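You operate a simulated robot arm through the tools that you are given. There is no shell and no other tool. Be economical: measure what you need, move in short steps, check, and stop when the job is done.

You are at the controls of a simulated two-armed robot. One attempt, no reset.

JOB
Take the bath towel from the cover of the ironing board and hang it over the cord of the line.

It is judged by the outcome, as a careful person would: the job done as asked, and still so three seconds after it is handed in. It fails if anything else is knocked over, pushed out of place, dropped, spilled or broken. A push-on lid holds only when it is set on centred and level and pressed home; a screw cap is set on level and turned clockwise until tight. Flat cloth is picked up by pressing the open fingertips on it (5 to 10 N) and closing them slowly along it; thin cloth reads only 2 to 8 mm in the jaws.

ROBOT AND FRAMES
Two 7-joint arms with four-finger grippers on one trunk, on a base that drives. Base frame: it is fixed to the floor where the robot stands at the start and does not move with it; the origin is under the middle of the robot, x ahead of it, y to its left, z up. Readings come in m, rad, newtons and seconds.
The left shoulder is at the start at [0.04, 0.181, 1.355], the right one opposite. With the tool pointing down near the work surface each hand reaches from about 0.1 to 0.74 m from the robot's upright axis, wherever it stands, measured 20 degrees to its own side. Payload 3.67 kg a hand.
The TCP of each hand is the grasp point between the finger pads, 0.028 m short of the fingertips. In the tool frame z runs along the fingers and y along their closing line. Largest opening 0.112 m; the body of the gripper starts 0.073 m behind the TCP.
Orientation is that of the tool frame in the base frame, as a unit quaternion [w, x, y, z]. With the fingers straight down and closing along the base's y, the tool's x points along the base's -x, its y along +y and its z along -z.

CONTROLS
- The arms move only by the tool drive_tool. It takes "left_commands", "right_commands" or both (then of equal length, played together; a hand with none holds still); each is a list of rows, each an object (a shift or turn left out is 0, a gripper value left out holds the last) with "linear": the shift along the tool's x, y, z in cm, a list of three; "angular": the turn, a rotation vector about the tool's x, y, z in rad, a list of three. In form: [{"linear": [x, y, z], "angular": [wx, wy, wz]}, ...]. A call has 1 to 12 rows; each row shifts and turns the commanded pose from where the row before left it, along the tool's axes as they then stand. "left_hand" and "right_hand" are, for a hand that has rows, the closure, from 0 (fully open) to 1 (shut), set as the call begins (left out, the last holds). Rows are played at 5 a second. More than 0.05 m and 0.15 rad between two rows, or a gripper value outside its range, and nothing of the call is played. A pose out of reach is approached as far as the arm can. The call stops where the force on the tool passes 40 N (or 10 N more than at its start, if that is more) or the arm is blocked; 0.2 s more then pass. Each finger halts on what it meets, pressing with about 27 N; the grip force reading is that of the motor and also rises with nothing between the fingers. The clock runs only during rows and for 0.2 s after the last one: add rows that do not move to give the fingers time. The reply holds the time, the measured pose of the TCP, the force on the tool along the base axes, the opening and the grip force, in the units named above and with some noise, with the torque about the TCP (base axes, N m) and any sound that the robot's microphone picked up.
- Cameras (640 x 400 px; columns grow to the right, rows downward): "scene" is now at [0.0967, -0.014, 1.5649]; the picture's right is [-0.17, -0.99, 0.00], its down [-0.74, 0.13, -0.66] and it looks along [0.65, -0.11, -0.75] (base axes); focal length 263 px, centre (320, 200). "left" rides on the left gripper at [0.06, 0.018, -0.104] in its tool frame; the picture's right is [-0.29, 0.96, 0.00], its down [-0.80, -0.24, -0.55] and it looks along [-0.53, -0.16, 0.83] (tool axes); focal length 234 px, centre (320, 200). "right" rides on the right gripper at [0.06, -0.018, -0.104] in its tool frame; the picture's right is [0.29, 0.96, 0.00], its down [-0.80, 0.24, -0.55] and it looks along [-0.53, 0.16, 0.83] (tool axes); focal length 234 px, centre (320, 200). There is no depth. A picture from a camera that has moved, and an enlarged one, comes with that camera's place and axes in the base frame and with its lens.
- snapshot(camera): a new picture of that camera. The clock stands still meanwhile.
- slide_trunk(by): slides the trunk up (or, below 0, down) by that many m; the arms and the scene camera ride with it, the base frame stays. It gives what a move gives, with no picture.
- roll_base(legs): drives the robot by 1 to 6 legs, each [ahead, left, turn to the left] in m, m and rad, along the robot's own axes; the way and the turn of a leg run together, so that a leg with both is an arc; at most 1.5 m and 3.142 rad a leg. The arms and the cameras ride along, it lands a little off, and it stops where it bumps. It gives what a move gives.
- head_to(pan, tilt): turns the head with the scene camera to pan (to the left, within 1.501 rad either way) and tilt (down, from -0.506 to 1.204), counted from straight ahead of the robot. It gives what a move gives.
- close_up(camera, box): a new picture of the part [left, top, right, bottom] of that camera's present view, enlarged. The clock stands still meanwhile.
- close_job(): hands the job in; it is judged then, once.

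Go step by step. Nothing tells you exact positions but the pictures and the camera data: compare them with the known pose of the tool, close in by small moves and look again before you grip or let go. The budget is 120 turns and 88 pictures, counting those below and the enlarged ones. Unless the task says otherwise, let go and move clear before handing in, and close with one line.

The tools are called after "Request:" as name(argument=value, ...) on one line, values as JSON. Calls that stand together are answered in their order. drive_tool: Moves the arms, as the interface text tells. Its arguments: {"type":"object","properties":{"left_commands":{"type":"array","items":{"type":"object","properties":{"linear":{"type":"array","items":{"type":"number"}},"angular":{"type":"array","items":{"type":"number"}}}}},"left_hand":{"type":"number"},"right_commands":{"type":"array","items":{"type":"object","properties":{"linear":{"type":"array","items":{"type":"number"}},"angular":{"type":"array","items":{"type":"number"}}}}},"right_hand":{"type":"number"}},"required":[]} The other tools are called the same way: slide_trunk (by) slides the trunk up or down; roll_base (legs) drives the base; head_to (pan, tilt) turns the head that bears the scene camera; snapshot (camera) takes a picture; close_up (camera, box) takes an enlarged picture of a part of a camera's view; close_job () hands the job in.

At the start:

```text
clock: 0.0
left_position: [0.4617, 0.2078, 1.0003]
left_ee_rot: [0.0, 0.0, 1.0, -0.001]
left_contact_force: [0.4, -0.6, 0.4]
left_moment: [0.0, 0.0, -0.05]
left_opening: 0.1121
left_gripper_force: 0.1
right_position: [0.508, -0.1866, 1.1498]
right_ee_rot: [0.0, -0.001, 1.0, 0.0]
right_contact_force: [0.4, 0.2, 0.5]
right_moment: [-0.01, 0.0, 0.0]
right_opening: 0.1121
right_gripper_force: 0.1
trunk travel left (down, up): [-0.475, 0.039]
robot x, y, heading: [-0.0021, -0.0008, 0.001]
head pan, tilt: [-0.169, 0.848]
```

scene: 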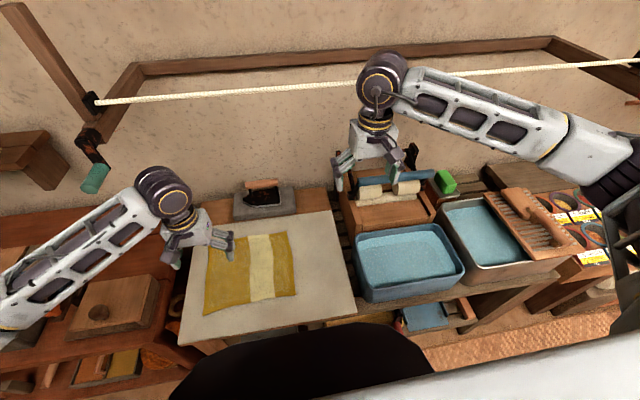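
right: 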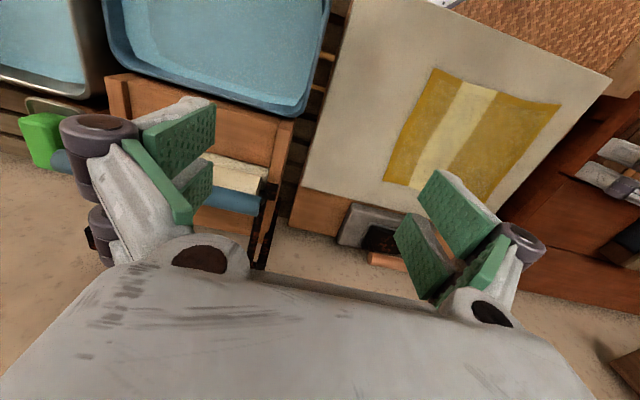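
left: 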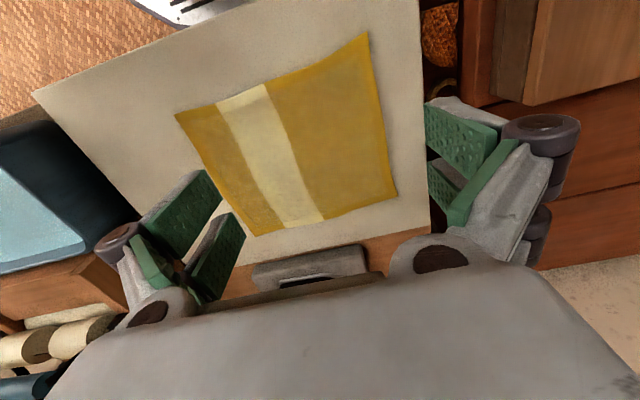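

The towel lies on the board at about z 0.77, x 0.41–0.65, y 0.01–0.29. Next I look up at the cord to place it.

Request:
head_to(pan=0.0, tilt=0.35)

Request:
snapshot(camera="scene")

Request:
slide_trunk(by=-0.12)

Request:
snapshot(camera="scene")

```text
clock: 0.9
left_position: [0.4611, 0.2074, 0.9999]
left_ee_rot: [0.0, 0.0, 1.0, 0.001]
left_contact_force: [0.0, 0.6, -0.4]
left_moment: [0.0, 0.02, -0.02]
left_opening: 0.1122
left_gripper_force: 0.1
right_position: [0.5082, -0.1855, 1.15]
right_ee_rot: [0.001, 0.001, 1.0, -0.001]
right_contact_force: [-0.3, 0.6, 0.3]
right_moment: [-0.04, -0.01, -0.01]
right_opening: 0.1119
right_gripper_force: 0.0
trunk travel left (down, up): [-0.475, 0.039]
robot x, y, heading: [0.0053, -0.0028, -0.001]
head pan, tilt: [0.0, 0.351]
```

```text
84 pictures are left
camera scene: at [0.1126, -0.0008, 1.6083], right [0.0, -1.0, 0.0], down [-0.34, 0.0, -0.94], along [0.94, 0.0, -0.34], focal length 263 px, centre (320, 200)
```

scene: 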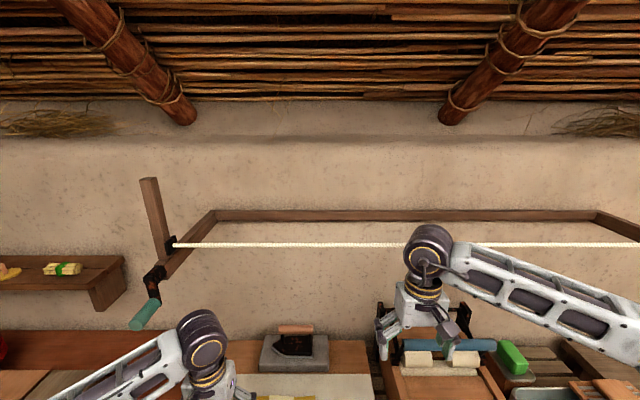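

```text
clock: 2.4
left_position: [0.4615, 0.2089, 0.878]
left_ee_rot: [0.0, 0.0, 1.0, 0.0]
left_contact_force: [-0.1, 0.0, -0.3]
left_moment: [-0.02, -0.02, -0.01]
left_opening: 0.112
left_gripper_force: 0.0
right_position: [0.5089, -0.1868, 1.029]
right_ee_rot: [0.001, 0.0, 1.0, 0.0]
right_contact_force: [-0.3, 0.5, 0.3]
right_moment: [0.01, -0.01, -0.01]
right_opening: 0.1121
right_gripper_force: 0.1
trunk travel left (down, up): [-0.355, 0.159]
robot x, y, heading: [-0.0023, 0.0001, 0.002]
head pan, tilt: [0.0, 0.351]
```

```text
83 pictures are left
camera scene: at [0.1124, -0.0008, 1.4871], right [0.0, -1.0, 0.0], down [-0.34, 0.0, -0.94], along [0.94, 0.0, -0.34], focal length 263 px, centre (320, 200)
```

scene: 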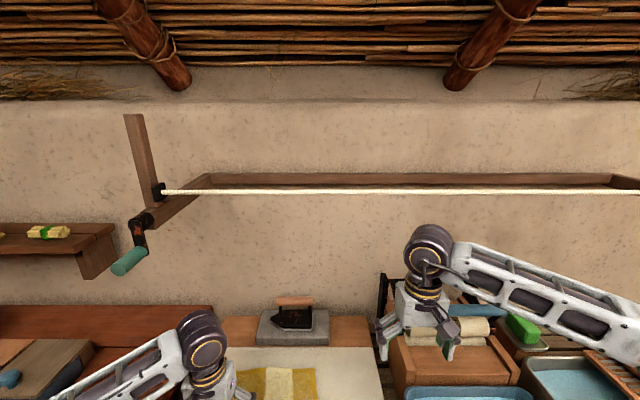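

The cord runs along y at x≈0.61, z≈1.33, with its left end at y≈0.31 and the wall at x≈1.0. I will take the near edge of the towel by its two corners, with the hands hovering above first.

Request:
drive_tool(left_commands=[{"linear": [1.2, 1.5, 1.0]}, {"linear": [1.2, 1.5, 1.0]}, {"linear": [1.2, 1.6, 1.0]}, {}, {}, {}, {}, {}], right_commands=[{"linear": [1.06, 3.31, 2.56]}, {"linear": [1.06, 3.31, 2.56]}, {"linear": [1.06, 3.31, 2.56]}, {"linear": [1.06, 3.31, 2.56]}, {"linear": [1.06, 3.31, 2.56]}, {"linear": [1.06, 3.31, 2.56]}, {"linear": [1.06, 3.31, 2.56]}, {}], left_hand=0.55, right_hand=0.55)

Request:
head_to(pan=0.2, tilt=0.95)

Request:
snapshot(camera="scene")

Request:
snapshot(camera="left")

Request:
snapshot(camera="right")

```text
clock: 4.2
left_position: [0.4261, 0.2538, 0.849]
left_ee_rot: [0.0, 0.0, 1.0, 0.0]
left_contact_force: [-0.2, -0.5, 0.4]
left_moment: [0.0, -0.03, 0.02]
left_opening: 0.0502
left_gripper_force: 0.1
right_position: [0.4332, 0.0431, 0.8499]
right_ee_rot: [0.0, 0.0, 1.0, -0.001]
right_contact_force: [0.7, -0.1, -0.6]
right_moment: [0.0, -0.02, 0.01]
right_opening: 0.0504
right_gripper_force: 0.0
trunk travel left (down, up): [-0.355, 0.159]
robot x, y, heading: [0.0036, -0.0037, 0.002]
head pan, tilt: [0.0, 0.351]
```

```text
clock: 5.2
left_position: [0.4258, 0.2541, 0.8488]
left_ee_rot: [0.0, 0.0, 1.0, 0.001]
left_contact_force: [0.5, -0.9, -0.1]
left_moment: [0.01, -0.01, -0.02]
left_opening: 0.0504
left_gripper_force: 0.0
right_position: [0.4339, 0.0452, 0.8491]
right_ee_rot: [0.0, 0.0, 1.0, 0.0]
right_contact_force: [0.5, 0.2, -0.1]
right_moment: [0.05, 0.04, 0.0]
right_opening: 0.0504
right_gripper_force: 0.1
trunk travel left (down, up): [-0.355, 0.159]
robot x, y, heading: [0.0038, 0.0025, -0.001]
head pan, tilt: [0.201, 0.949]
```

```text
82 pictures are left
camera scene: at [0.0908, 0.0137, 1.436], right [0.2, -0.98, 0.0], down [-0.8, -0.16, -0.58], along [0.57, 0.12, -0.81], focal length 263 px, centre (320, 200)
```

scene: 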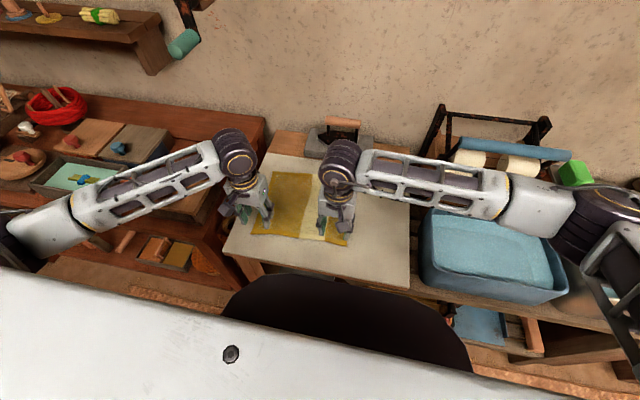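

```text
81 pictures are left
camera left: at [0.3652, 0.272, 0.9525], right [0.29, 0.96, 0.0], down [0.8, -0.24, 0.55], along [0.53, -0.16, -0.83], focal length 234 px, centre (320, 200)
```

left: 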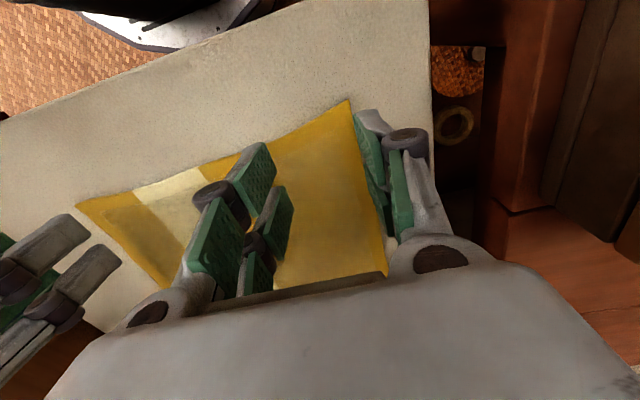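

```text
80 pictures are left
camera right: at [0.3742, 0.0268, 0.9534], right [-0.29, 0.96, 0.0], down [0.8, 0.24, 0.55], along [0.53, 0.16, -0.83], focal length 234 px, centre (320, 200)
```

right: 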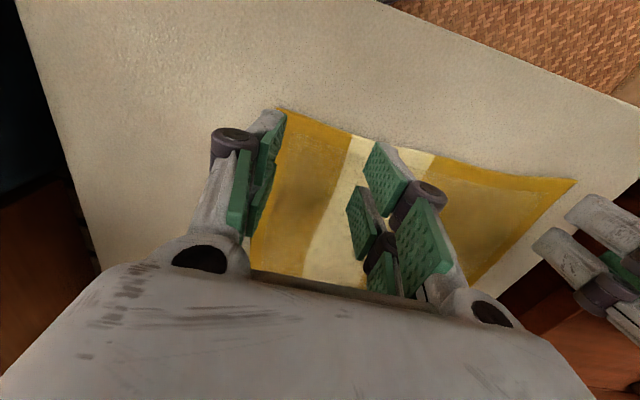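

Corners check out at z≈0.77. I shift both hands 1.5 cm inward and come down almost to the cloth.

Request:
drive_tool(left_commands=[{"linear": [0, -1.4, 1.5]}, {"linear": [0, 0, 1.5]}, {"linear": [0, 0, 1.4]}, {}], right_commands=[{"linear": [0, 1.5, 1.5]}, {"linear": [0, 0, 1.5]}, {"linear": [0, 0, 1.4]}, {}])

Request:
snapshot(camera="left")

```text
clock: 6.2
left_position: [0.425, 0.2404, 0.8065]
left_ee_rot: [0.0, 0.001, 1.0, 0.0]
left_contact_force: [0.7, 0.5, 1.1]
left_moment: [0.0, 0.0, 0.0]
left_opening: 0.0504
left_gripper_force: 0.0
right_position: [0.4332, 0.0599, 0.8063]
right_ee_rot: [0.0, 0.0, 1.0, 0.0]
right_contact_force: [0.6, -0.4, -0.8]
right_moment: [0.0, -0.01, -0.04]
right_opening: 0.0505
right_gripper_force: 0.0
trunk travel left (down, up): [-0.355, 0.159]
robot x, y, heading: [0.0033, -0.0028, -0.002]
head pan, tilt: [0.201, 0.949]
```

```text
79 pictures are left
camera left: at [0.3652, 0.2581, 0.9088], right [0.29, 0.96, 0.0], down [0.8, -0.24, 0.55], along [0.53, -0.16, -0.83], focal length 234 px, centre (320, 200)
```

left: 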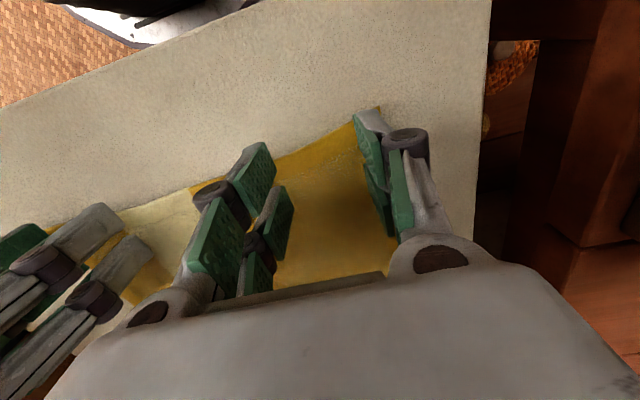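

Fingertips are just above the cloth near the edge. Pressing down in small steps.

Request:
drive_tool(left_commands=[{"linear": [0, 0, 0.4]}, {"linear": [0, 0, 0.3]}, {}], right_commands=[{"linear": [0, 0, 0.4]}, {"linear": [0, 0, 0.3]}, {}])

```text
clock: 7.0
left_position: [0.4271, 0.2397, 0.7964]
left_ee_rot: [0.0, 0.0, 1.0, 0.0]
left_contact_force: [-0.1, -0.3, 0.4]
left_moment: [-0.02, 0.0, -0.02]
left_opening: 0.0502
left_gripper_force: 0.0
right_position: [0.4331, 0.0602, 0.7995]
right_ee_rot: [0.0, 0.0, 1.0, 0.0]
right_contact_force: [0.4, 0.4, 0.7]
right_moment: [0.02, 0.03, -0.01]
right_opening: 0.0504
right_gripper_force: 0.1
trunk travel left (down, up): [-0.355, 0.159]
robot x, y, heading: [0.0024, 0.0045, 0.001]
head pan, tilt: [0.201, 0.949]
```

Request:
drive_tool(left_commands=[{"linear": [0, 0, 0.3]}, {}], right_commands=[{"linear": [0, 0, 0.3]}, {}])

Request:
drive_tool(left_commands=[{"linear": [0, 0, 0.2]}, {}], right_commands=[{"linear": [0, 0, 0.2]}, {}])

```text
clock: 7.6
left_position: [0.426, 0.241, 0.7942]
left_ee_rot: [0.0, 0.0, 1.0, 0.001]
left_contact_force: [-0.8, -0.1, -0.3]
left_moment: [0.0, -0.01, 0.01]
left_opening: 0.0504
left_gripper_force: 0.0
right_position: [0.4337, 0.06, 0.795]
right_ee_rot: [0.0, 0.0, 1.0, 0.0]
right_contact_force: [-0.7, 0.3, -0.4]
right_moment: [0.0, 0.02, 0.0]
right_opening: 0.0504
right_gripper_force: 0.1
trunk travel left (down, up): [-0.355, 0.159]
robot x, y, heading: [-0.0021, 0.0008, -0.001]
head pan, tilt: [0.201, 0.949]
```

```text
clock: 8.2
left_position: [0.4268, 0.2397, 0.7921]
left_ee_rot: [0.0, 0.0, 1.0, 0.0]
left_contact_force: [-0.3, -0.6, 0.4]
left_moment: [-0.01, -0.03, -0.01]
left_opening: 0.0505
left_gripper_force: 0.1
right_position: [0.4326, 0.06, 0.794]
right_ee_rot: [0.0, -0.001, 1.0, 0.0]
right_contact_force: [0.5, -0.2, -0.3]
right_moment: [-0.04, 0.01, 0.05]
right_opening: 0.0502
right_gripper_force: 0.0
trunk travel left (down, up): [-0.355, 0.159]
robot x, y, heading: [-0.0012, -0.0001, 0.001]
head pan, tilt: [0.201, 0.949]
```

Request:
drive_tool(left_commands=[{"linear": [0, 0, 0.3]}, {}], right_commands=[{"linear": [0, 0, 0.3]}, {}])

Request:
drive_tool(left_commands=[{"linear": [0, 0, 0.3]}, {}], right_commands=[{"linear": [0, 0, 0.3]}, {}])

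Request:
drive_tool(left_commands=[{"linear": [0, 0, 0.2]}, {}], right_commands=[{"linear": [0, 0, 0.2]}, {}])

```text
clock: 8.8
left_position: [0.4267, 0.2406, 0.7903]
left_ee_rot: [0.001, 0.0, 1.0, 0.0]
left_contact_force: [0.8, 0.5, 7.5]
left_moment: [0.04, -0.06, -0.04]
left_opening: 0.0505
left_gripper_force: 0.6
right_position: [0.4325, 0.0598, 0.7908]
right_ee_rot: [-0.001, 0.0, 1.0, -0.001]
right_contact_force: [0.1, 0.7, 0.8]
right_moment: [0.04, -0.02, 0.02]
right_opening: 0.0507
right_gripper_force: 0.2
trunk travel left (down, up): [-0.355, 0.159]
robot x, y, heading: [0.0002, -0.0011, 0.001]
head pan, tilt: [0.201, 0.949]
```

```text
clock: 9.4
left_position: [0.4261, 0.2394, 0.7879]
left_ee_rot: [0.003, 0.0, 1.0, 0.0]
left_contact_force: [1.8, 1.7, 26.2]
left_moment: [0.35, -0.15, -0.06]
left_opening: 0.0519
left_gripper_force: 1.0
right_position: [0.4326, 0.0603, 0.7888]
right_ee_rot: [0.002, 0.0, 1.0, 0.002]
right_contact_force: [2.5, 0.5, 8.0]
right_moment: [0.01, -0.16, 0.02]
right_opening: 0.0507
right_gripper_force: 0.2
trunk travel left (down, up): [-0.355, 0.159]
robot x, y, heading: [0.0025, -0.0013, -0.003]
head pan, tilt: [0.201, 0.949]
```

```text
clock: 9.9
left_position: [0.4279, 0.2393, 0.7896]
left_ee_rot: [0.007, 0.0, 1.0, -0.001]
left_contact_force: [-0.1, -1.1, 22.2]
left_moment: [0.09, -0.01, -0.07]
left_opening: 0.0181
left_gripper_force: 9.6
right_position: [0.4344, 0.0613, 0.7903]
right_ee_rot: [0.002, 0.0, 1.0, 0.003]
right_contact_force: [-1.7, 2.2, 11.9]
right_moment: [-0.02, -0.03, 0.0]
right_opening: 0.0522
right_gripper_force: 1.3
trunk travel left (down, up): [-0.355, 0.159]
robot x, y, heading: [-0.0004, 0.0008, -0.004]
head pan, tilt: [0.201, 0.949]
stopped in row 2 (left hand): the force on the tool passed its limit at 45 N (the readings are from after the stop); the commanded pose is now the measured one
```

I pressed the left hand too hard and its fingers slid inward. I look before going on.

Request:
snapshot(camera="left")

Request:
snapshot(camera="right")

```text
78 pictures are left
camera left: at [0.367, 0.2568, 0.8926], right [0.29, 0.96, 0.0], down [0.79, -0.24, 0.57], along [0.54, -0.16, -0.82], focal length 234 px, centre (320, 200)
```

left: 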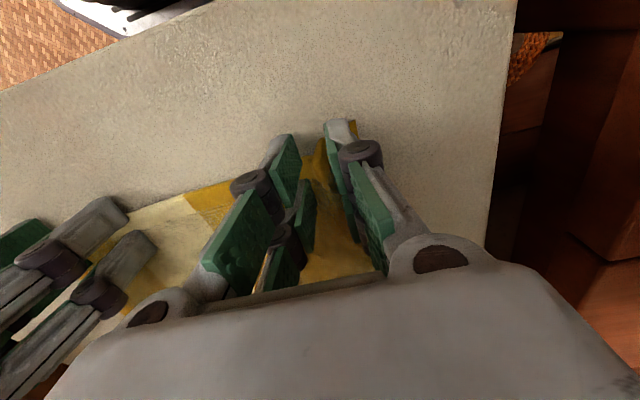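

```text
77 pictures are left
camera right: at [0.3744, 0.044, 0.8925], right [-0.29, 0.96, 0.0], down [0.79, 0.24, 0.56], along [0.53, 0.16, -0.83], focal length 234 px, centre (320, 200)
```

right: 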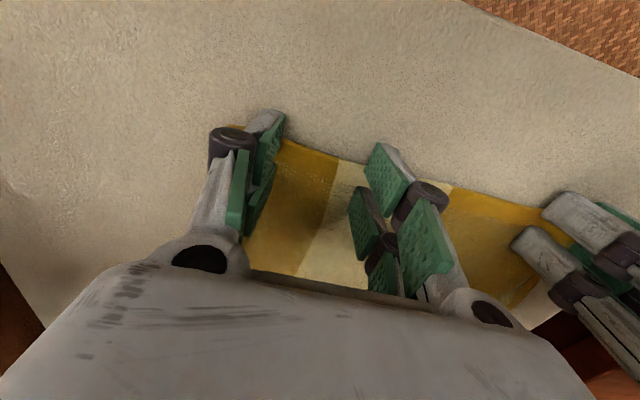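

Cloth is bunched between the left fingers, and the right presses at about 10 N. I close both step by step.

Request:
drive_tool(left_commands=[{"linear": [0, 0, -0.1]}, {}], right_commands=[{}, {}], left_hand=0.88, right_hand=0.68)

Request:
drive_tool(left_commands=[{}, {}], right_commands=[{}, {}], left_hand=0.94, right_hand=0.8)

Request:
drive_tool(left_commands=[{}, {}], right_commands=[{}, {}], left_hand=1.0, right_hand=0.9)

Request:
drive_tool(left_commands=[{}, {}, {}], right_commands=[{}, {}, {}], left_hand=1.0, right_hand=1.0)

Request:
snapshot(camera="left")

Request:
snapshot(camera="right")

```text
clock: 10.6
left_position: [0.4266, 0.2391, 0.7896]
left_ee_rot: [0.005, -0.001, 1.0, 0.0]
left_contact_force: [5.7, -4.3, 19.8]
left_moment: [-0.02, -0.23, -0.02]
left_opening: 0.0137
left_gripper_force: 0.4
right_position: [0.4352, 0.0609, 0.7884]
right_ee_rot: [0.004, 0.0, 1.0, 0.003]
right_contact_force: [-0.5, 1.3, 25.4]
right_moment: [0.19, -0.16, 0.03]
right_opening: 0.0367
right_gripper_force: 0.2
trunk travel left (down, up): [-0.355, 0.159]
robot x, y, heading: [0.0007, 0.0033, 0.0]
head pan, tilt: [0.201, 0.949]
```

```text
clock: 11.2
left_position: [0.4264, 0.2386, 0.7894]
left_ee_rot: [0.004, 0.0, 1.0, 0.0]
left_contact_force: [3.0, -5.9, 20.8]
left_moment: [-0.1, -0.14, -0.05]
left_opening: 0.0082
left_gripper_force: 13.9
right_position: [0.4342, 0.0593, 0.7892]
right_ee_rot: [0.003, 0.0, 1.0, 0.003]
right_contact_force: [2.3, 4.2, 30.6]
right_moment: [0.22, -0.26, 0.05]
right_opening: 0.0234
right_gripper_force: 0.1
trunk travel left (down, up): [-0.355, 0.159]
robot x, y, heading: [-0.0007, -0.0011, -0.002]
head pan, tilt: [0.201, 0.949]
```

```text
clock: 11.8
left_position: [0.4264, 0.2388, 0.7896]
left_ee_rot: [0.004, 0.001, 1.0, 0.0]
left_contact_force: [0.2, -8.9, 23.5]
left_moment: [-0.28, -0.19, -0.07]
left_opening: 0.0067
left_gripper_force: 27.0
right_position: [0.4343, 0.0628, 0.7884]
right_ee_rot: [0.003, -0.001, 1.0, 0.003]
right_contact_force: [0.7, 9.0, 24.2]
right_moment: [0.21, -0.22, 0.07]
right_opening: 0.0126
right_gripper_force: 0.9
trunk travel left (down, up): [-0.355, 0.159]
robot x, y, heading: [0.0028, 0.0015, -0.001]
head pan, tilt: [0.201, 0.949]
```

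```text
clock: 12.6
left_position: [0.4275, 0.2384, 0.7897]
left_ee_rot: [0.003, -0.001, 1.0, 0.0]
left_contact_force: [-0.7, -11.9, 23.2]
left_moment: [-0.33, -0.12, -0.01]
left_opening: 0.0069
left_gripper_force: 26.1
right_position: [0.433, 0.0609, 0.7889]
right_ee_rot: [0.003, 0.0, 1.0, 0.002]
right_contact_force: [0.2, 14.7, 19.6]
right_moment: [0.34, -0.12, 0.1]
right_opening: 0.006
right_gripper_force: 26.7
trunk travel left (down, up): [-0.355, 0.159]
robot x, y, heading: [-0.0016, -0.0024, -0.001]
head pan, tilt: [0.201, 0.949]
```

```text
76 pictures are left
camera left: at [0.3647, 0.2571, 0.8922], right [0.29, 0.96, 0.0], down [0.79, -0.24, 0.56], along [0.54, -0.16, -0.83], focal length 234 px, centre (320, 200)
```

left: 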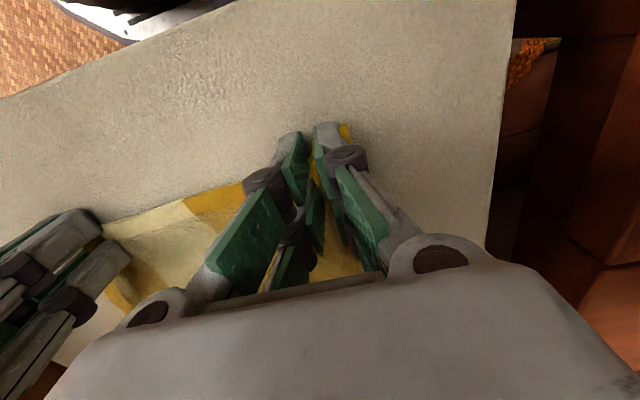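

```text
75 pictures are left
camera right: at [0.3732, 0.0436, 0.8921], right [-0.29, 0.96, 0.0], down [0.79, 0.24, 0.56], along [0.53, 0.16, -0.83], focal length 234 px, centre (320, 200)
```

right: 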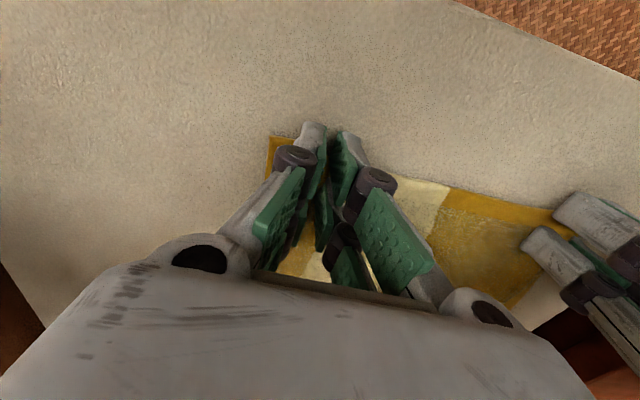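

Both hands read 6–7 mm with firm grip. I lift gently and check that the cloth comes up.

Request:
drive_tool(left_commands=[{"linear": [0, -0.3, -0.5]}, {"linear": [0, -0.3, -1.5]}, {"linear": [0, 0, -3]}, {"linear": [0, 0, -3]}, {"linear": [0, 0, -3]}, {}], right_commands=[{"linear": [0, 0.3, -0.5]}, {"linear": [0, 0.3, -1.5]}, {"linear": [0, 0, -3]}, {"linear": [0, 0, -3]}, {"linear": [0, 0, -3]}, {}])

Request:
snapshot(camera="scene")

```text
clock: 13.9
left_position: [0.4274, 0.2339, 0.8974]
left_ee_rot: [0.003, 0.001, 1.0, 0.0]
left_contact_force: [-0.5, -0.8, 0.0]
left_moment: [-0.01, 0.03, 0.04]
left_opening: 0.0049
left_gripper_force: 26.5
right_position: [0.4341, 0.0671, 0.8964]
right_ee_rot: [0.001, 0.0, 1.0, 0.0]
right_contact_force: [-0.4, 0.1, -0.4]
right_moment: [0.02, -0.02, 0.0]
right_opening: 0.0044
right_gripper_force: 27.1
trunk travel left (down, up): [-0.355, 0.159]
robot x, y, heading: [0.0009, -0.0014, -0.0]
head pan, tilt: [0.201, 0.949]
```

```text
74 pictures are left
camera scene: at [0.0912, 0.014, 1.4359], right [0.2, -0.98, 0.0], down [-0.8, -0.16, -0.58], along [0.57, 0.12, -0.81], focal length 263 px, centre (320, 200)
```

scene: 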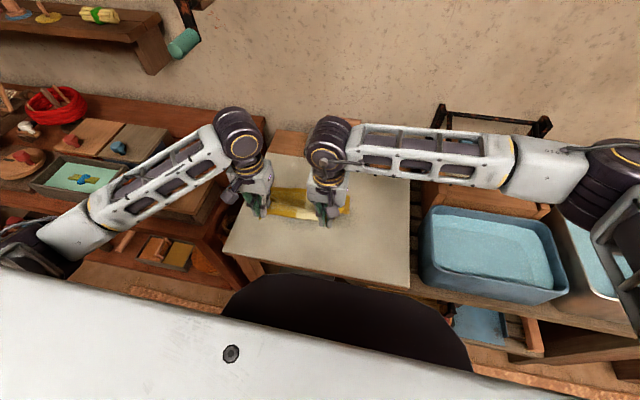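

The cloth is up with both hands. I raise it clear of the board, then look.

Request:
drive_tool(left_commands=[{"linear": [0, 0, -3.5]}, {"linear": [0, 0, -3.5]}, {"linear": [0, 0, -3.5]}, {"linear": [0, 0, -3.5]}, {"linear": [0, 0, -3.5]}, {}], right_commands=[{"linear": [0, 0, -3.5]}, {"linear": [0, 0, -3.5]}, {"linear": [0, 0, -3.5]}, {"linear": [0, 0, -3.5]}, {"linear": [0, 0, -3.5]}, {}])

Request:
roll_base(legs=[[-0.15, 0, 0]])

Request:
head_to(pan=0.1, tilt=0.7)

Request:
snapshot(camera="scene")

```text
clock: 15.3
left_position: [0.4266, 0.2338, 1.0733]
left_ee_rot: [0.002, 0.0, 1.0, 0.001]
left_contact_force: [0.8, 0.1, -0.3]
left_moment: [-0.01, 0.03, 0.0]
left_opening: 0.005
left_gripper_force: 26.6
right_position: [0.4345, 0.0661, 1.0716]
right_ee_rot: [0.001, 0.0, 1.0, 0.001]
right_contact_force: [0.5, 0.8, -0.2]
right_moment: [0.02, 0.0, 0.04]
right_opening: 0.0045
right_gripper_force: 26.9
trunk travel left (down, up): [-0.355, 0.159]
robot x, y, heading: [-0.0012, -0.0002, 0.004]
head pan, tilt: [0.201, 0.949]
```

```text
clock: 16.8
left_position: [0.2782, 0.2335, 1.0733]
left_ee_rot: [0.003, 0.0, 1.0, 0.0]
left_contact_force: [0.2, -1.7, -0.1]
left_moment: [-0.02, -0.01, -0.02]
left_opening: 0.0051
left_gripper_force: 26.8
right_position: [0.2856, 0.0667, 1.0707]
right_ee_rot: [0.001, 0.002, 1.0, 0.001]
right_contact_force: [-0.3, 1.7, 0.1]
right_moment: [0.02, 0.03, 0.01]
right_opening: 0.0044
right_gripper_force: 27.3
trunk travel left (down, up): [-0.355, 0.159]
robot x, y, heading: [-0.1493, 0.0023, -0.003]
head pan, tilt: [0.201, 0.949]
```

```text
clock: 17.5
left_position: [0.2775, 0.2329, 1.0735]
left_ee_rot: [0.002, 0.0, 1.0, 0.0]
left_contact_force: [1.0, -0.1, 1.3]
left_moment: [-0.01, -0.02, 0.01]
left_opening: 0.0053
left_gripper_force: 26.8
right_position: [0.286, 0.067, 1.0707]
right_ee_rot: [0.002, 0.001, 1.0, 0.002]
right_contact_force: [-0.3, 0.8, 0.4]
right_moment: [0.0, -0.02, 0.02]
right_opening: 0.0049
right_gripper_force: 27.0
trunk travel left (down, up): [-0.355, 0.159]
robot x, y, heading: [-0.1488, 0.001, 0.003]
head pan, tilt: [0.099, 0.7]
```

```text
73 pictures are left
camera scene: at [-0.0462, 0.0077, 1.4557], right [0.1, -1.0, 0.0], down [-0.64, -0.06, -0.76], along [0.76, 0.08, -0.64], focal length 263 px, centre (320, 200)
```

scene: 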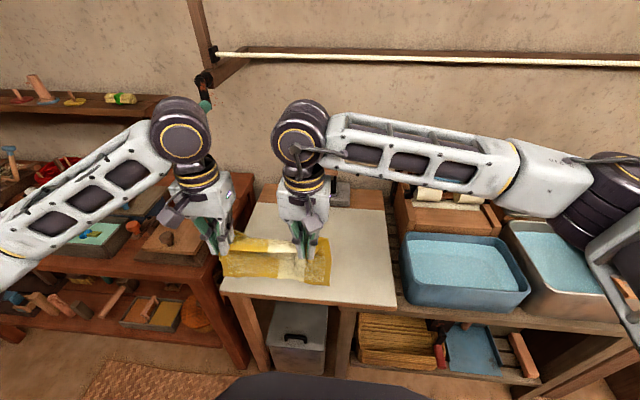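

The towel hangs free from both hands. I move right to the clear part of the cord, and raise the trunk.

Request:
roll_base(legs=[[0, -0.2, 0]])

Request:
slide_trunk(by=0.155)

Request:
drive_tool(left_commands=[{"angular": [0, -0.13, 0], "linear": [0, 0, -1.5]}, {"angular": [0, -0.13, 0], "linear": [0, 0, -1.5]}, {"angular": [0, -0.13, 0], "linear": [0, 0, -1.5]}, {"angular": [0, -0.13, 0], "linear": [0, 0, -1.5]}, {"angular": [0, -0.13, 0], "linear": [0, 0, -1.5]}, {"angular": [0, -0.13, 0], "linear": [0, 0, -1.5]}, {}], right_commands=[{"angular": [0, -0.13, 0], "linear": [0, 0, -1.5]}, {"angular": [0, -0.13, 0], "linear": [0, 0, -1.5]}, {"angular": [0, -0.13, 0], "linear": [0, 0, -1.5]}, {"angular": [0, -0.13, 0], "linear": [0, 0, -1.5]}, {"angular": [0, -0.13, 0], "linear": [0, 0, -1.5]}, {"angular": [0, -0.13, 0], "linear": [0, 0, -1.5]}, {}])

Request:
snapshot(camera="scene")

```text
clock: 19.1
left_position: [0.277, 0.0352, 1.0724]
left_ee_rot: [0.003, -0.001, 1.0, 0.0]
left_contact_force: [-0.3, -0.4, -0.7]
left_moment: [-0.04, 0.01, 0.0]
left_opening: 0.0052
left_gripper_force: 27.3
right_position: [0.2852, -0.1319, 1.0708]
right_ee_rot: [0.0, -0.001, 1.0, 0.001]
right_contact_force: [0.5, -0.3, 0.1]
right_moment: [0.0, 0.0, -0.02]
right_opening: 0.0046
right_gripper_force: 27.2
trunk travel left (down, up): [-0.355, 0.159]
robot x, y, heading: [-0.1466, -0.2005, -0.003]
head pan, tilt: [0.099, 0.7]
```

```text
clock: 20.9
left_position: [0.2767, 0.036, 1.2287]
left_ee_rot: [0.002, -0.001, 1.0, 0.0]
left_contact_force: [0.5, -0.1, -0.1]
left_moment: [-0.03, -0.03, -0.01]
left_opening: 0.0052
left_gripper_force: 27.2
right_position: [0.2864, -0.1317, 1.2261]
right_ee_rot: [0.001, 0.0, 1.0, 0.002]
right_contact_force: [0.1, 1.1, -0.1]
right_moment: [0.01, 0.01, 0.0]
right_opening: 0.0047
right_gripper_force: 27.1
trunk travel left (down, up): [-0.51, 0.004]
robot x, y, heading: [-0.149, -0.1999, 0.002]
head pan, tilt: [0.099, 0.7]
```

```text
clock: 22.5
left_position: [0.3238, 0.0284, 1.3391]
left_ee_rot: [0.383, 0.0, 0.924, 0.0]
left_contact_force: [-3.1, -7.5, -1.4]
left_moment: [-0.1, 0.11, -0.22]
left_opening: 0.0051
left_gripper_force: 26.9
left hand out of reach, approached as far as the arm can: row 4, 5, 6
right_position: [0.2573, -0.1327, 1.3104]
right_ee_rot: [0.382, 0.001, 0.924, 0.001]
right_contact_force: [3.4, 6.3, 1.5]
right_moment: [0.1, -0.05, 0.14]
right_opening: 0.0046
right_gripper_force: 27.3
trunk travel left (down, up): [-0.51, 0.004]
robot x, y, heading: [-0.1525, -0.1992, -0.004]
head pan, tilt: [0.099, 0.7]
```

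```text
72 pictures are left
camera scene: at [-0.0455, -0.1908, 1.611], right [0.1, -0.99, 0.0], down [-0.64, -0.06, -0.76], along [0.76, 0.08, -0.64], focal length 263 px, centre (320, 200)
```

scene: 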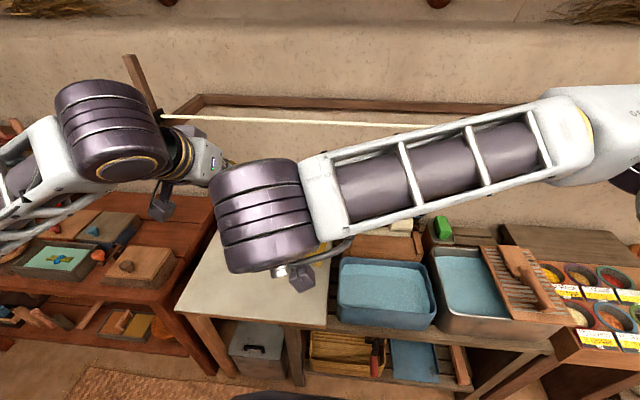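

Both hands are pitched 45° forward, but the left ran short of room near the body. I move both forward and up while staying short of the cord, to line them up again.

Request:
drive_tool(left_commands=[{"linear": [-1.6, 0, 0.5]}, {"linear": [-1.6, 0, 0.5]}, {"linear": [-1.6, 0, 0.5]}, {"linear": [-1.6, 0, 0.5]}, {"linear": [-1.6, 0, 0.5]}, {"linear": [-1.6, 0, 0.5]}, {"linear": [-1.6, 0, 0.5]}, {"linear": [-1.9, 0, 0.4]}, {}], right_commands=[{"linear": [-1.6, 0, 0.5]}, {"linear": [-1.6, 0, 0.5]}, {"linear": [-1.6, 0, 0.5]}, {"linear": [-1.6, 0, 0.5]}, {"linear": [-1.6, 0, 0.5]}, {"linear": [-1.6, 0, 0.5]}, {"linear": [-1.6, 0, 0.5]}, {"linear": [-1.9, 0, 0.4]}, {}])

Request:
snapshot(camera="scene")

Request:
snapshot(camera="right")

```text
clock: 24.5
left_position: [0.4436, 0.0276, 1.4039]
left_ee_rot: [0.383, 0.0, 0.924, 0.0]
left_contact_force: [-3.4, -7.7, -1.6]
left_moment: [-0.11, 0.12, -0.28]
left_opening: 0.0053
left_gripper_force: 27.4
right_position: [0.3778, -0.1321, 1.375]
right_ee_rot: [0.382, 0.001, 0.924, 0.001]
right_contact_force: [3.3, 8.3, 2.1]
right_moment: [0.16, -0.12, 0.18]
right_opening: 0.0047
right_gripper_force: 27.2
trunk travel left (down, up): [-0.51, 0.004]
robot x, y, heading: [-0.147, -0.197, -0.002]
head pan, tilt: [0.099, 0.7]
```

```text
71 pictures are left
camera scene: at [-0.0459, -0.1906, 1.611], right [0.1, -0.99, 0.0], down [-0.64, -0.06, -0.76], along [0.76, 0.08, -0.64], focal length 263 px, centre (320, 200)
```

scene: 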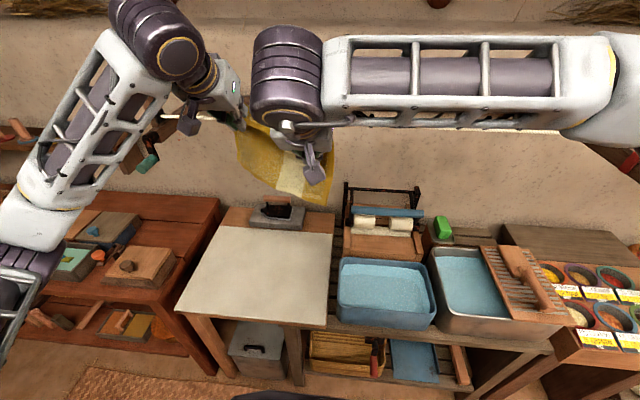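

```text
70 pictures are left
camera right: at [0.2621, -0.1494, 1.4059], right [-0.2, 0.96, -0.2], down [0.17, 0.24, 0.96], along [0.96, 0.16, -0.22], focal length 234 px, centre (320, 200)
```

right: 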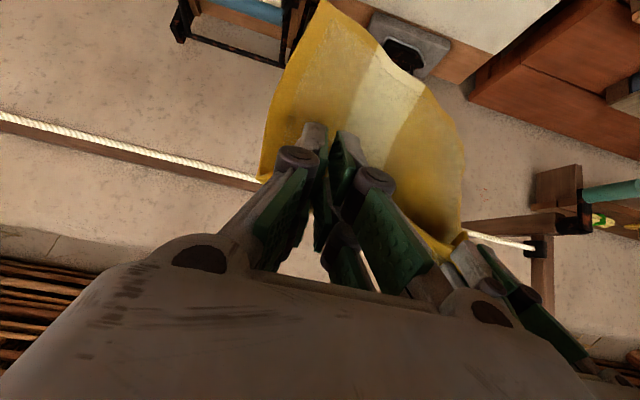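

Left is 6.6 cm ahead of right; I bring the right level with it.

Request:
drive_tool(right_commands=[{"linear": [-2.2, 0, 0.9]}, {"linear": [-2.2, 0, 0.9]}, {"linear": [-2.3, 0, 0.8]}, {}])

Request:
snapshot(camera="right")

Request:
snapshot(camera="left")

Request:
head_to(pan=0.2, tilt=0.4)

Request:
snapshot(camera="scene")

```text
clock: 25.5
left_position: [0.4446, 0.0283, 1.4032]
left_ee_rot: [0.383, 0.0, 0.924, -0.001]
left_contact_force: [-0.1, 0.4, -1.1]
left_moment: [-0.02, 0.0, -0.01]
left_opening: 0.0049
left_gripper_force: 26.5
right_position: [0.444, -0.1332, 1.4021]
right_ee_rot: [0.381, 0.0, 0.924, 0.002]
right_contact_force: [-0.2, 0.0, 0.8]
right_moment: [0.01, 0.01, 0.01]
right_opening: 0.0044
right_gripper_force: 26.7
trunk travel left (down, up): [-0.51, 0.004]
robot x, y, heading: [-0.144, -0.2014, -0.003]
head pan, tilt: [0.099, 0.7]
```

```text
69 pictures are left
camera right: at [0.3287, -0.1501, 1.4337], right [-0.2, 0.96, -0.2], down [0.17, 0.24, 0.96], along [0.96, 0.16, -0.22], focal length 234 px, centre (320, 200)
```

right: 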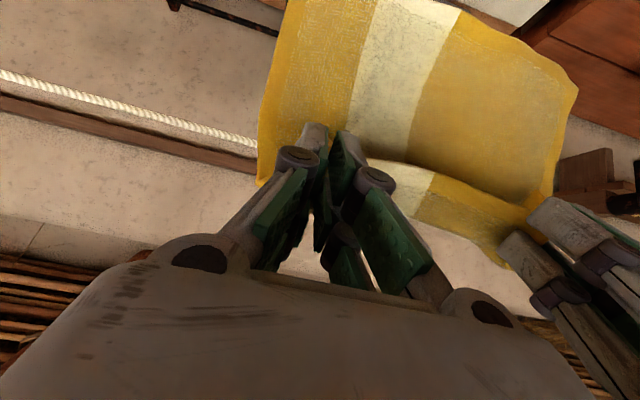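

```text
68 pictures are left
camera left: at [0.3271, 0.0454, 1.4351], right [0.2, 0.96, 0.2], down [0.17, -0.24, 0.96], along [0.96, -0.16, -0.21], focal length 234 px, centre (320, 200)
```

left: 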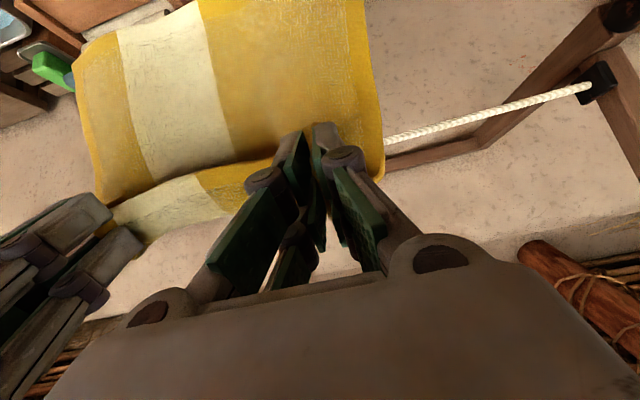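

```text
clock: 26.3
left_position: [0.4437, 0.0269, 1.404]
left_ee_rot: [0.383, 0.0, 0.924, 0.0]
left_contact_force: [0.5, -0.6, 0.5]
left_moment: [-0.01, 0.0, 0.03]
left_opening: 0.0048
left_gripper_force: 27.1
right_position: [0.4423, -0.1329, 1.4023]
right_ee_rot: [0.381, 0.0, 0.924, 0.001]
right_contact_force: [0.0, -0.9, -0.2]
right_moment: [0.01, 0.0, 0.03]
right_opening: 0.0047
right_gripper_force: 26.9
trunk travel left (down, up): [-0.51, 0.004]
robot x, y, heading: [-0.1487, -0.198, 0.001]
head pan, tilt: [0.201, 0.4]
```

```text
67 pictures are left
camera scene: at [-0.0393, -0.1808, 1.6378], right [0.2, -0.98, 0.0], down [-0.38, -0.08, -0.92], along [0.9, 0.18, -0.39], focal length 263 px, centre (320, 200)
```

scene: 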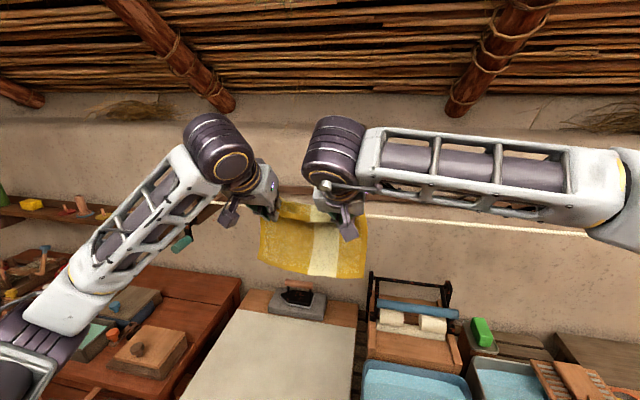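

The hands are level and the towel hangs well. Cord confirmed at x≈0.61, z≈1.325. I raise the hands a bit and check the floor ahead before rolling forward.

Request:
drive_tool(left_commands=[{"linear": [-1.5, 0.2, -1.5]}, {"linear": [-1.5, 0.1, -1.5]}, {}], right_commands=[{"linear": [-1.5, 0, -1.5]}, {"linear": [-1.5, 0, -1.5]}, {}])

Request:
head_to(pan=0.0, tilt=1.2)

Request:
snapshot(camera="scene")

```text
clock: 27.1
left_position: [0.4435, 0.0309, 1.446]
left_ee_rot: [0.382, -0.001, 0.924, 0.0]
left_contact_force: [0.3, 0.3, -0.4]
left_moment: [-0.01, 0.03, -0.01]
left_opening: 0.005
left_gripper_force: 27.2
right_position: [0.4452, -0.132, 1.4446]
right_ee_rot: [0.381, 0.0, 0.925, 0.002]
right_contact_force: [-0.2, -0.7, -0.5]
right_moment: [-0.01, 0.01, -0.02]
right_opening: 0.0049
right_gripper_force: 26.8
trunk travel left (down, up): [-0.51, 0.004]
robot x, y, heading: [-0.1477, -0.1951, 0.003]
head pan, tilt: [0.201, 0.4]
```

```text
clock: 28.3
left_position: [0.4445, 0.0317, 1.4455]
left_ee_rot: [0.383, -0.001, 0.924, 0.0]
left_contact_force: [0.0, -0.2, -1.1]
left_moment: [0.0, 0.04, -0.03]
left_opening: 0.0052
left_gripper_force: 27.4
right_position: [0.4438, -0.1321, 1.4449]
right_ee_rot: [0.381, 0.0, 0.925, 0.001]
right_contact_force: [0.0, 0.4, 0.0]
right_moment: [-0.03, -0.03, 0.04]
right_opening: 0.0048
right_gripper_force: 27.0
trunk travel left (down, up): [-0.51, 0.004]
robot x, y, heading: [-0.1509, -0.1994, 0.006]
head pan, tilt: [0.0, 1.201]
```

```text
66 pictures are left
camera scene: at [-0.074, -0.1993, 1.5751], right [0.0, -1.0, 0.0], down [-0.93, 0.0, -0.36], along [0.36, 0.0, -0.93], focal length 263 px, centre (320, 200)
```

scene: 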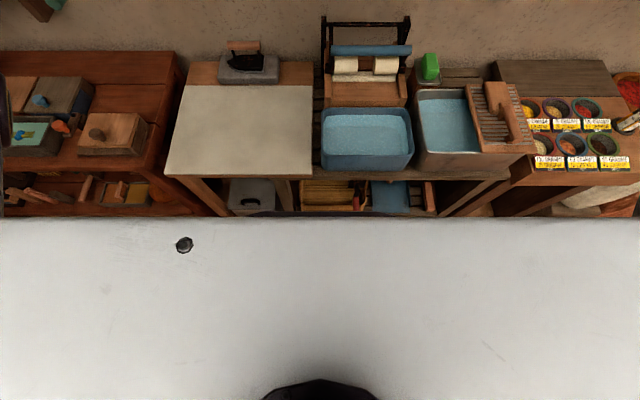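

The table fronts are aligned and I stay behind my starting line. Rolling forward 9 cm, then reaching the arms over the cord.

Request:
roll_base(legs=[[0.09, 0, 0]])

Request:
head_to(pan=0.15, tilt=0.45)

Request:
drive_tool(left_commands=[{"linear": [-1.8, 0, 1.8]}, {"linear": [-1.8, 0, 1.8]}, {"linear": [-1.8, 0, 1.8]}, {"linear": [-1.8, 0, 1.8]}, {}], right_commands=[{"linear": [-1.8, 0, 1.8]}, {"linear": [-1.8, 0, 1.8]}, {"linear": [-1.8, 0, 1.8]}, {"linear": [-1.8, 0, 1.8]}, {}])

Request:
snapshot(camera="scene")

Request:
snapshot(camera="right")

```text
clock: 29.4
left_position: [0.5275, 0.031, 1.4499]
left_ee_rot: [0.385, 0.0, 0.923, 0.0]
left_contact_force: [-1.1, -0.3, -0.1]
left_moment: [-0.04, -0.03, 0.0]
left_opening: 0.0048
left_gripper_force: 27.2
right_position: [0.5274, -0.1334, 1.4485]
right_ee_rot: [0.383, 0.0, 0.924, 0.002]
right_contact_force: [-1.4, 0.0, -0.3]
right_moment: [0.05, -0.02, 0.0]
right_opening: 0.0045
right_gripper_force: 27.1
trunk travel left (down, up): [-0.51, 0.004]
robot x, y, heading: [-0.0595, -0.2009, -0.001]
head pan, tilt: [0.0, 1.201]
```

```text
clock: 30.5
left_position: [0.53, 0.031, 1.4477]
left_ee_rot: [0.383, -0.001, 0.924, 0.001]
left_contact_force: [0.4, -0.4, -0.1]
left_moment: [0.0, 0.0, -0.02]
left_opening: 0.0053
left_gripper_force: 26.6
right_position: [0.5317, -0.1321, 1.4461]
right_ee_rot: [0.382, 0.001, 0.924, 0.001]
right_contact_force: [0.1, -0.1, 0.7]
right_moment: [0.02, -0.03, 0.01]
right_opening: 0.0046
right_gripper_force: 26.9
trunk travel left (down, up): [-0.51, 0.004]
robot x, y, heading: [-0.0588, -0.1986, 0.004]
head pan, tilt: [0.15, 0.45]
```

```text
clock: 31.7
left_position: [0.6345, 0.0317, 1.4466]
left_ee_rot: [0.383, 0.0, 0.924, 0.0]
left_contact_force: [0.2, 0.6, 0.4]
left_moment: [-0.02, -0.01, 0.03]
left_opening: 0.0051
left_gripper_force: 27.4
right_position: [0.6337, -0.1327, 1.4442]
right_ee_rot: [0.382, -0.001, 0.924, 0.002]
right_contact_force: [0.1, -0.8, 0.6]
right_moment: [0.02, 0.06, 0.02]
right_opening: 0.0045
right_gripper_force: 27.2
trunk travel left (down, up): [-0.51, 0.004]
robot x, y, heading: [-0.0621, -0.1967, -0.001]
head pan, tilt: [0.15, 0.45]
```

```text
65 pictures are left
camera scene: at [0.0501, -0.1855, 1.6332], right [0.15, -0.99, 0.0], down [-0.43, -0.07, -0.9], along [0.89, 0.13, -0.44], focal length 263 px, centre (320, 200)
```

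scene: 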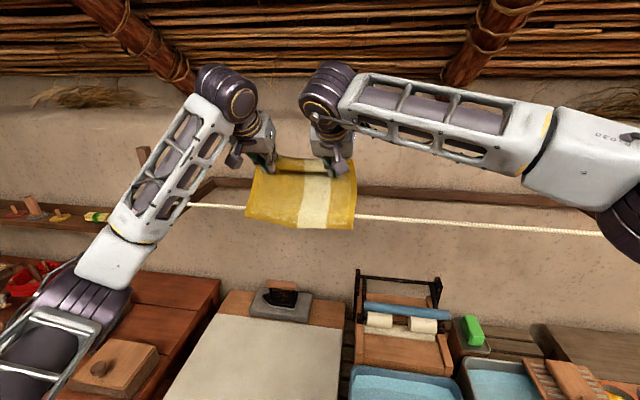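

```text
64 pictures are left
camera right: at [0.5192, -0.1504, 1.4761], right [-0.2, 0.96, -0.2], down [0.17, 0.24, 0.96], along [0.96, 0.16, -0.22], focal length 234 px, centre (320, 200)
```

right: 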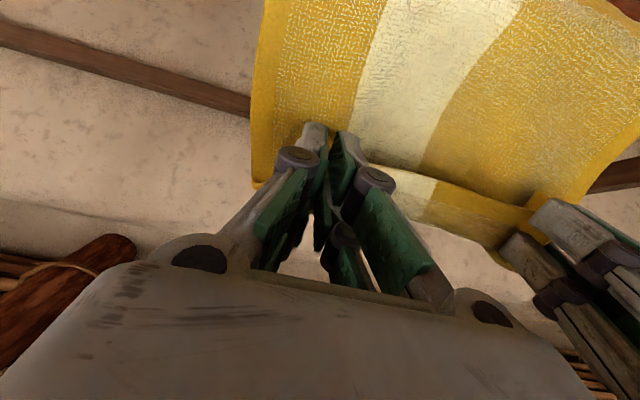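

The towel's lower part looks short below the cord; I zoom in before going further.

Request:
close_up(camera="scene", box=[200, 120, 400, 245])

Request:
snapshot(camera="left")

```text
3.20 times, centred on (300, 182) of scene
camera zoom: at [0.0501, -0.1855, 1.6332], right [0.15, -0.99, 0.0], down [-0.43, -0.07, -0.9], along [0.89, 0.13, -0.44], focal length 841 px, centre (384, 256)
```

zoom: 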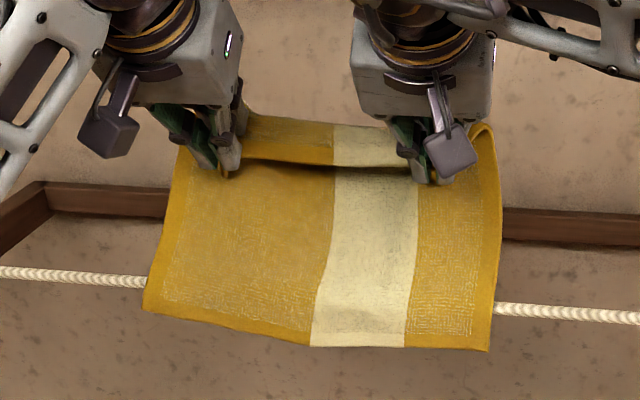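

```text
62 pictures are left
camera left: at [0.5187, 0.0489, 1.4773], right [0.2, 0.96, 0.2], down [0.17, -0.24, 0.96], along [0.96, -0.16, -0.21], focal length 234 px, centre (320, 200)
```

left: 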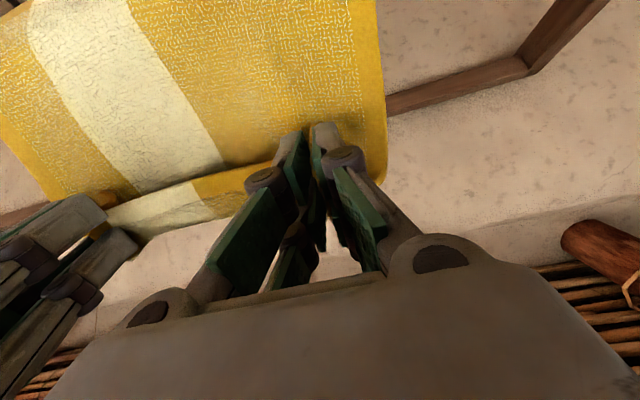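

Below the pinch line there are about 16 cm of cloth, plus a flap of about 5 cm. Going 2 cm further and 8.5 cm down will lay it evenly over the cord.

Request:
drive_tool(left_commands=[{"linear": [0.77, 0, 1.23]}, {"linear": [0.77, 0, 1.23]}, {"linear": [0.77, 0, 1.23]}, {"linear": [0.77, 0, 1.23]}, {"linear": [0.77, 0, 1.23]}, {"linear": [0.77, 0, 1.23]}, {}, {}], right_commands=[{"linear": [0.77, 0, 1.23]}, {"linear": [0.77, 0, 1.23]}, {"linear": [0.77, 0, 1.23]}, {"linear": [0.77, 0, 1.23]}, {"linear": [0.77, 0, 1.23]}, {"linear": [0.77, 0, 1.23]}, {}, {}])

Request:
close_up(camera="scene", box=[200, 130, 400, 255])

Request:
snapshot(camera="right")

Request:
snapshot(camera="left")

```text
clock: 33.5
left_position: [0.6554, 0.031, 1.362]
left_ee_rot: [0.383, 0.001, 0.924, -0.001]
left_contact_force: [0.2, 0.7, 0.1]
left_moment: [-0.01, -0.02, 0.03]
left_opening: 0.0048
left_gripper_force: 27.6
right_position: [0.6546, -0.1317, 1.3595]
right_ee_rot: [0.382, 0.0, 0.924, 0.001]
right_contact_force: [0.5, -0.1, -1.0]
right_moment: [0.01, -0.04, 0.01]
right_opening: 0.0047
right_gripper_force: 27.6
trunk travel left (down, up): [-0.51, 0.004]
robot x, y, heading: [-0.061, -0.1985, 0.005]
head pan, tilt: [0.15, 0.45]
```

```text
3.20 times, centred on (300, 192) of scene
camera zoom: at [0.0504, -0.1856, 1.6332], right [0.15, -0.99, 0.0], down [-0.43, -0.07, -0.9], along [0.89, 0.13, -0.44], focal length 841 px, centre (384, 224)
```

zoom: 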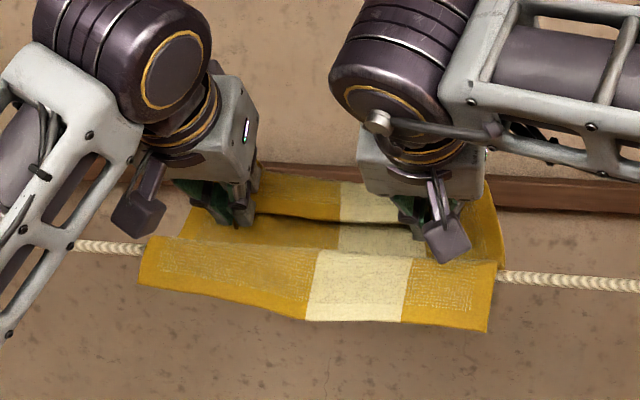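

```text
60 pictures are left
camera right: at [0.5392, -0.1497, 1.391], right [-0.2, 0.96, -0.2], down [0.17, 0.24, 0.96], along [0.96, 0.16, -0.22], focal length 234 px, centre (320, 200)
```

right: 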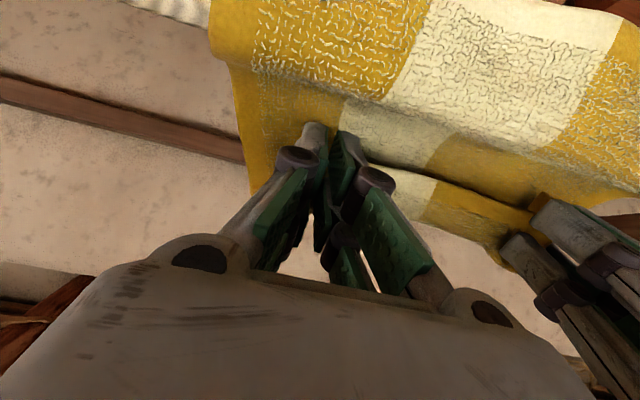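

```text
59 pictures are left
camera left: at [0.5379, 0.0493, 1.3932], right [0.2, 0.96, 0.2], down [0.17, -0.24, 0.96], along [0.96, -0.16, -0.21], focal length 234 px, centre (320, 200)
```

left: 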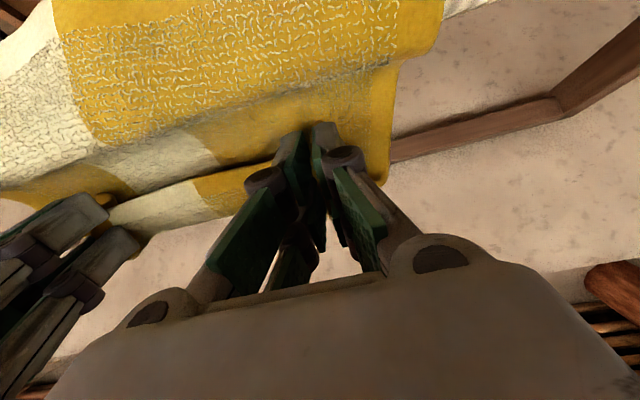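

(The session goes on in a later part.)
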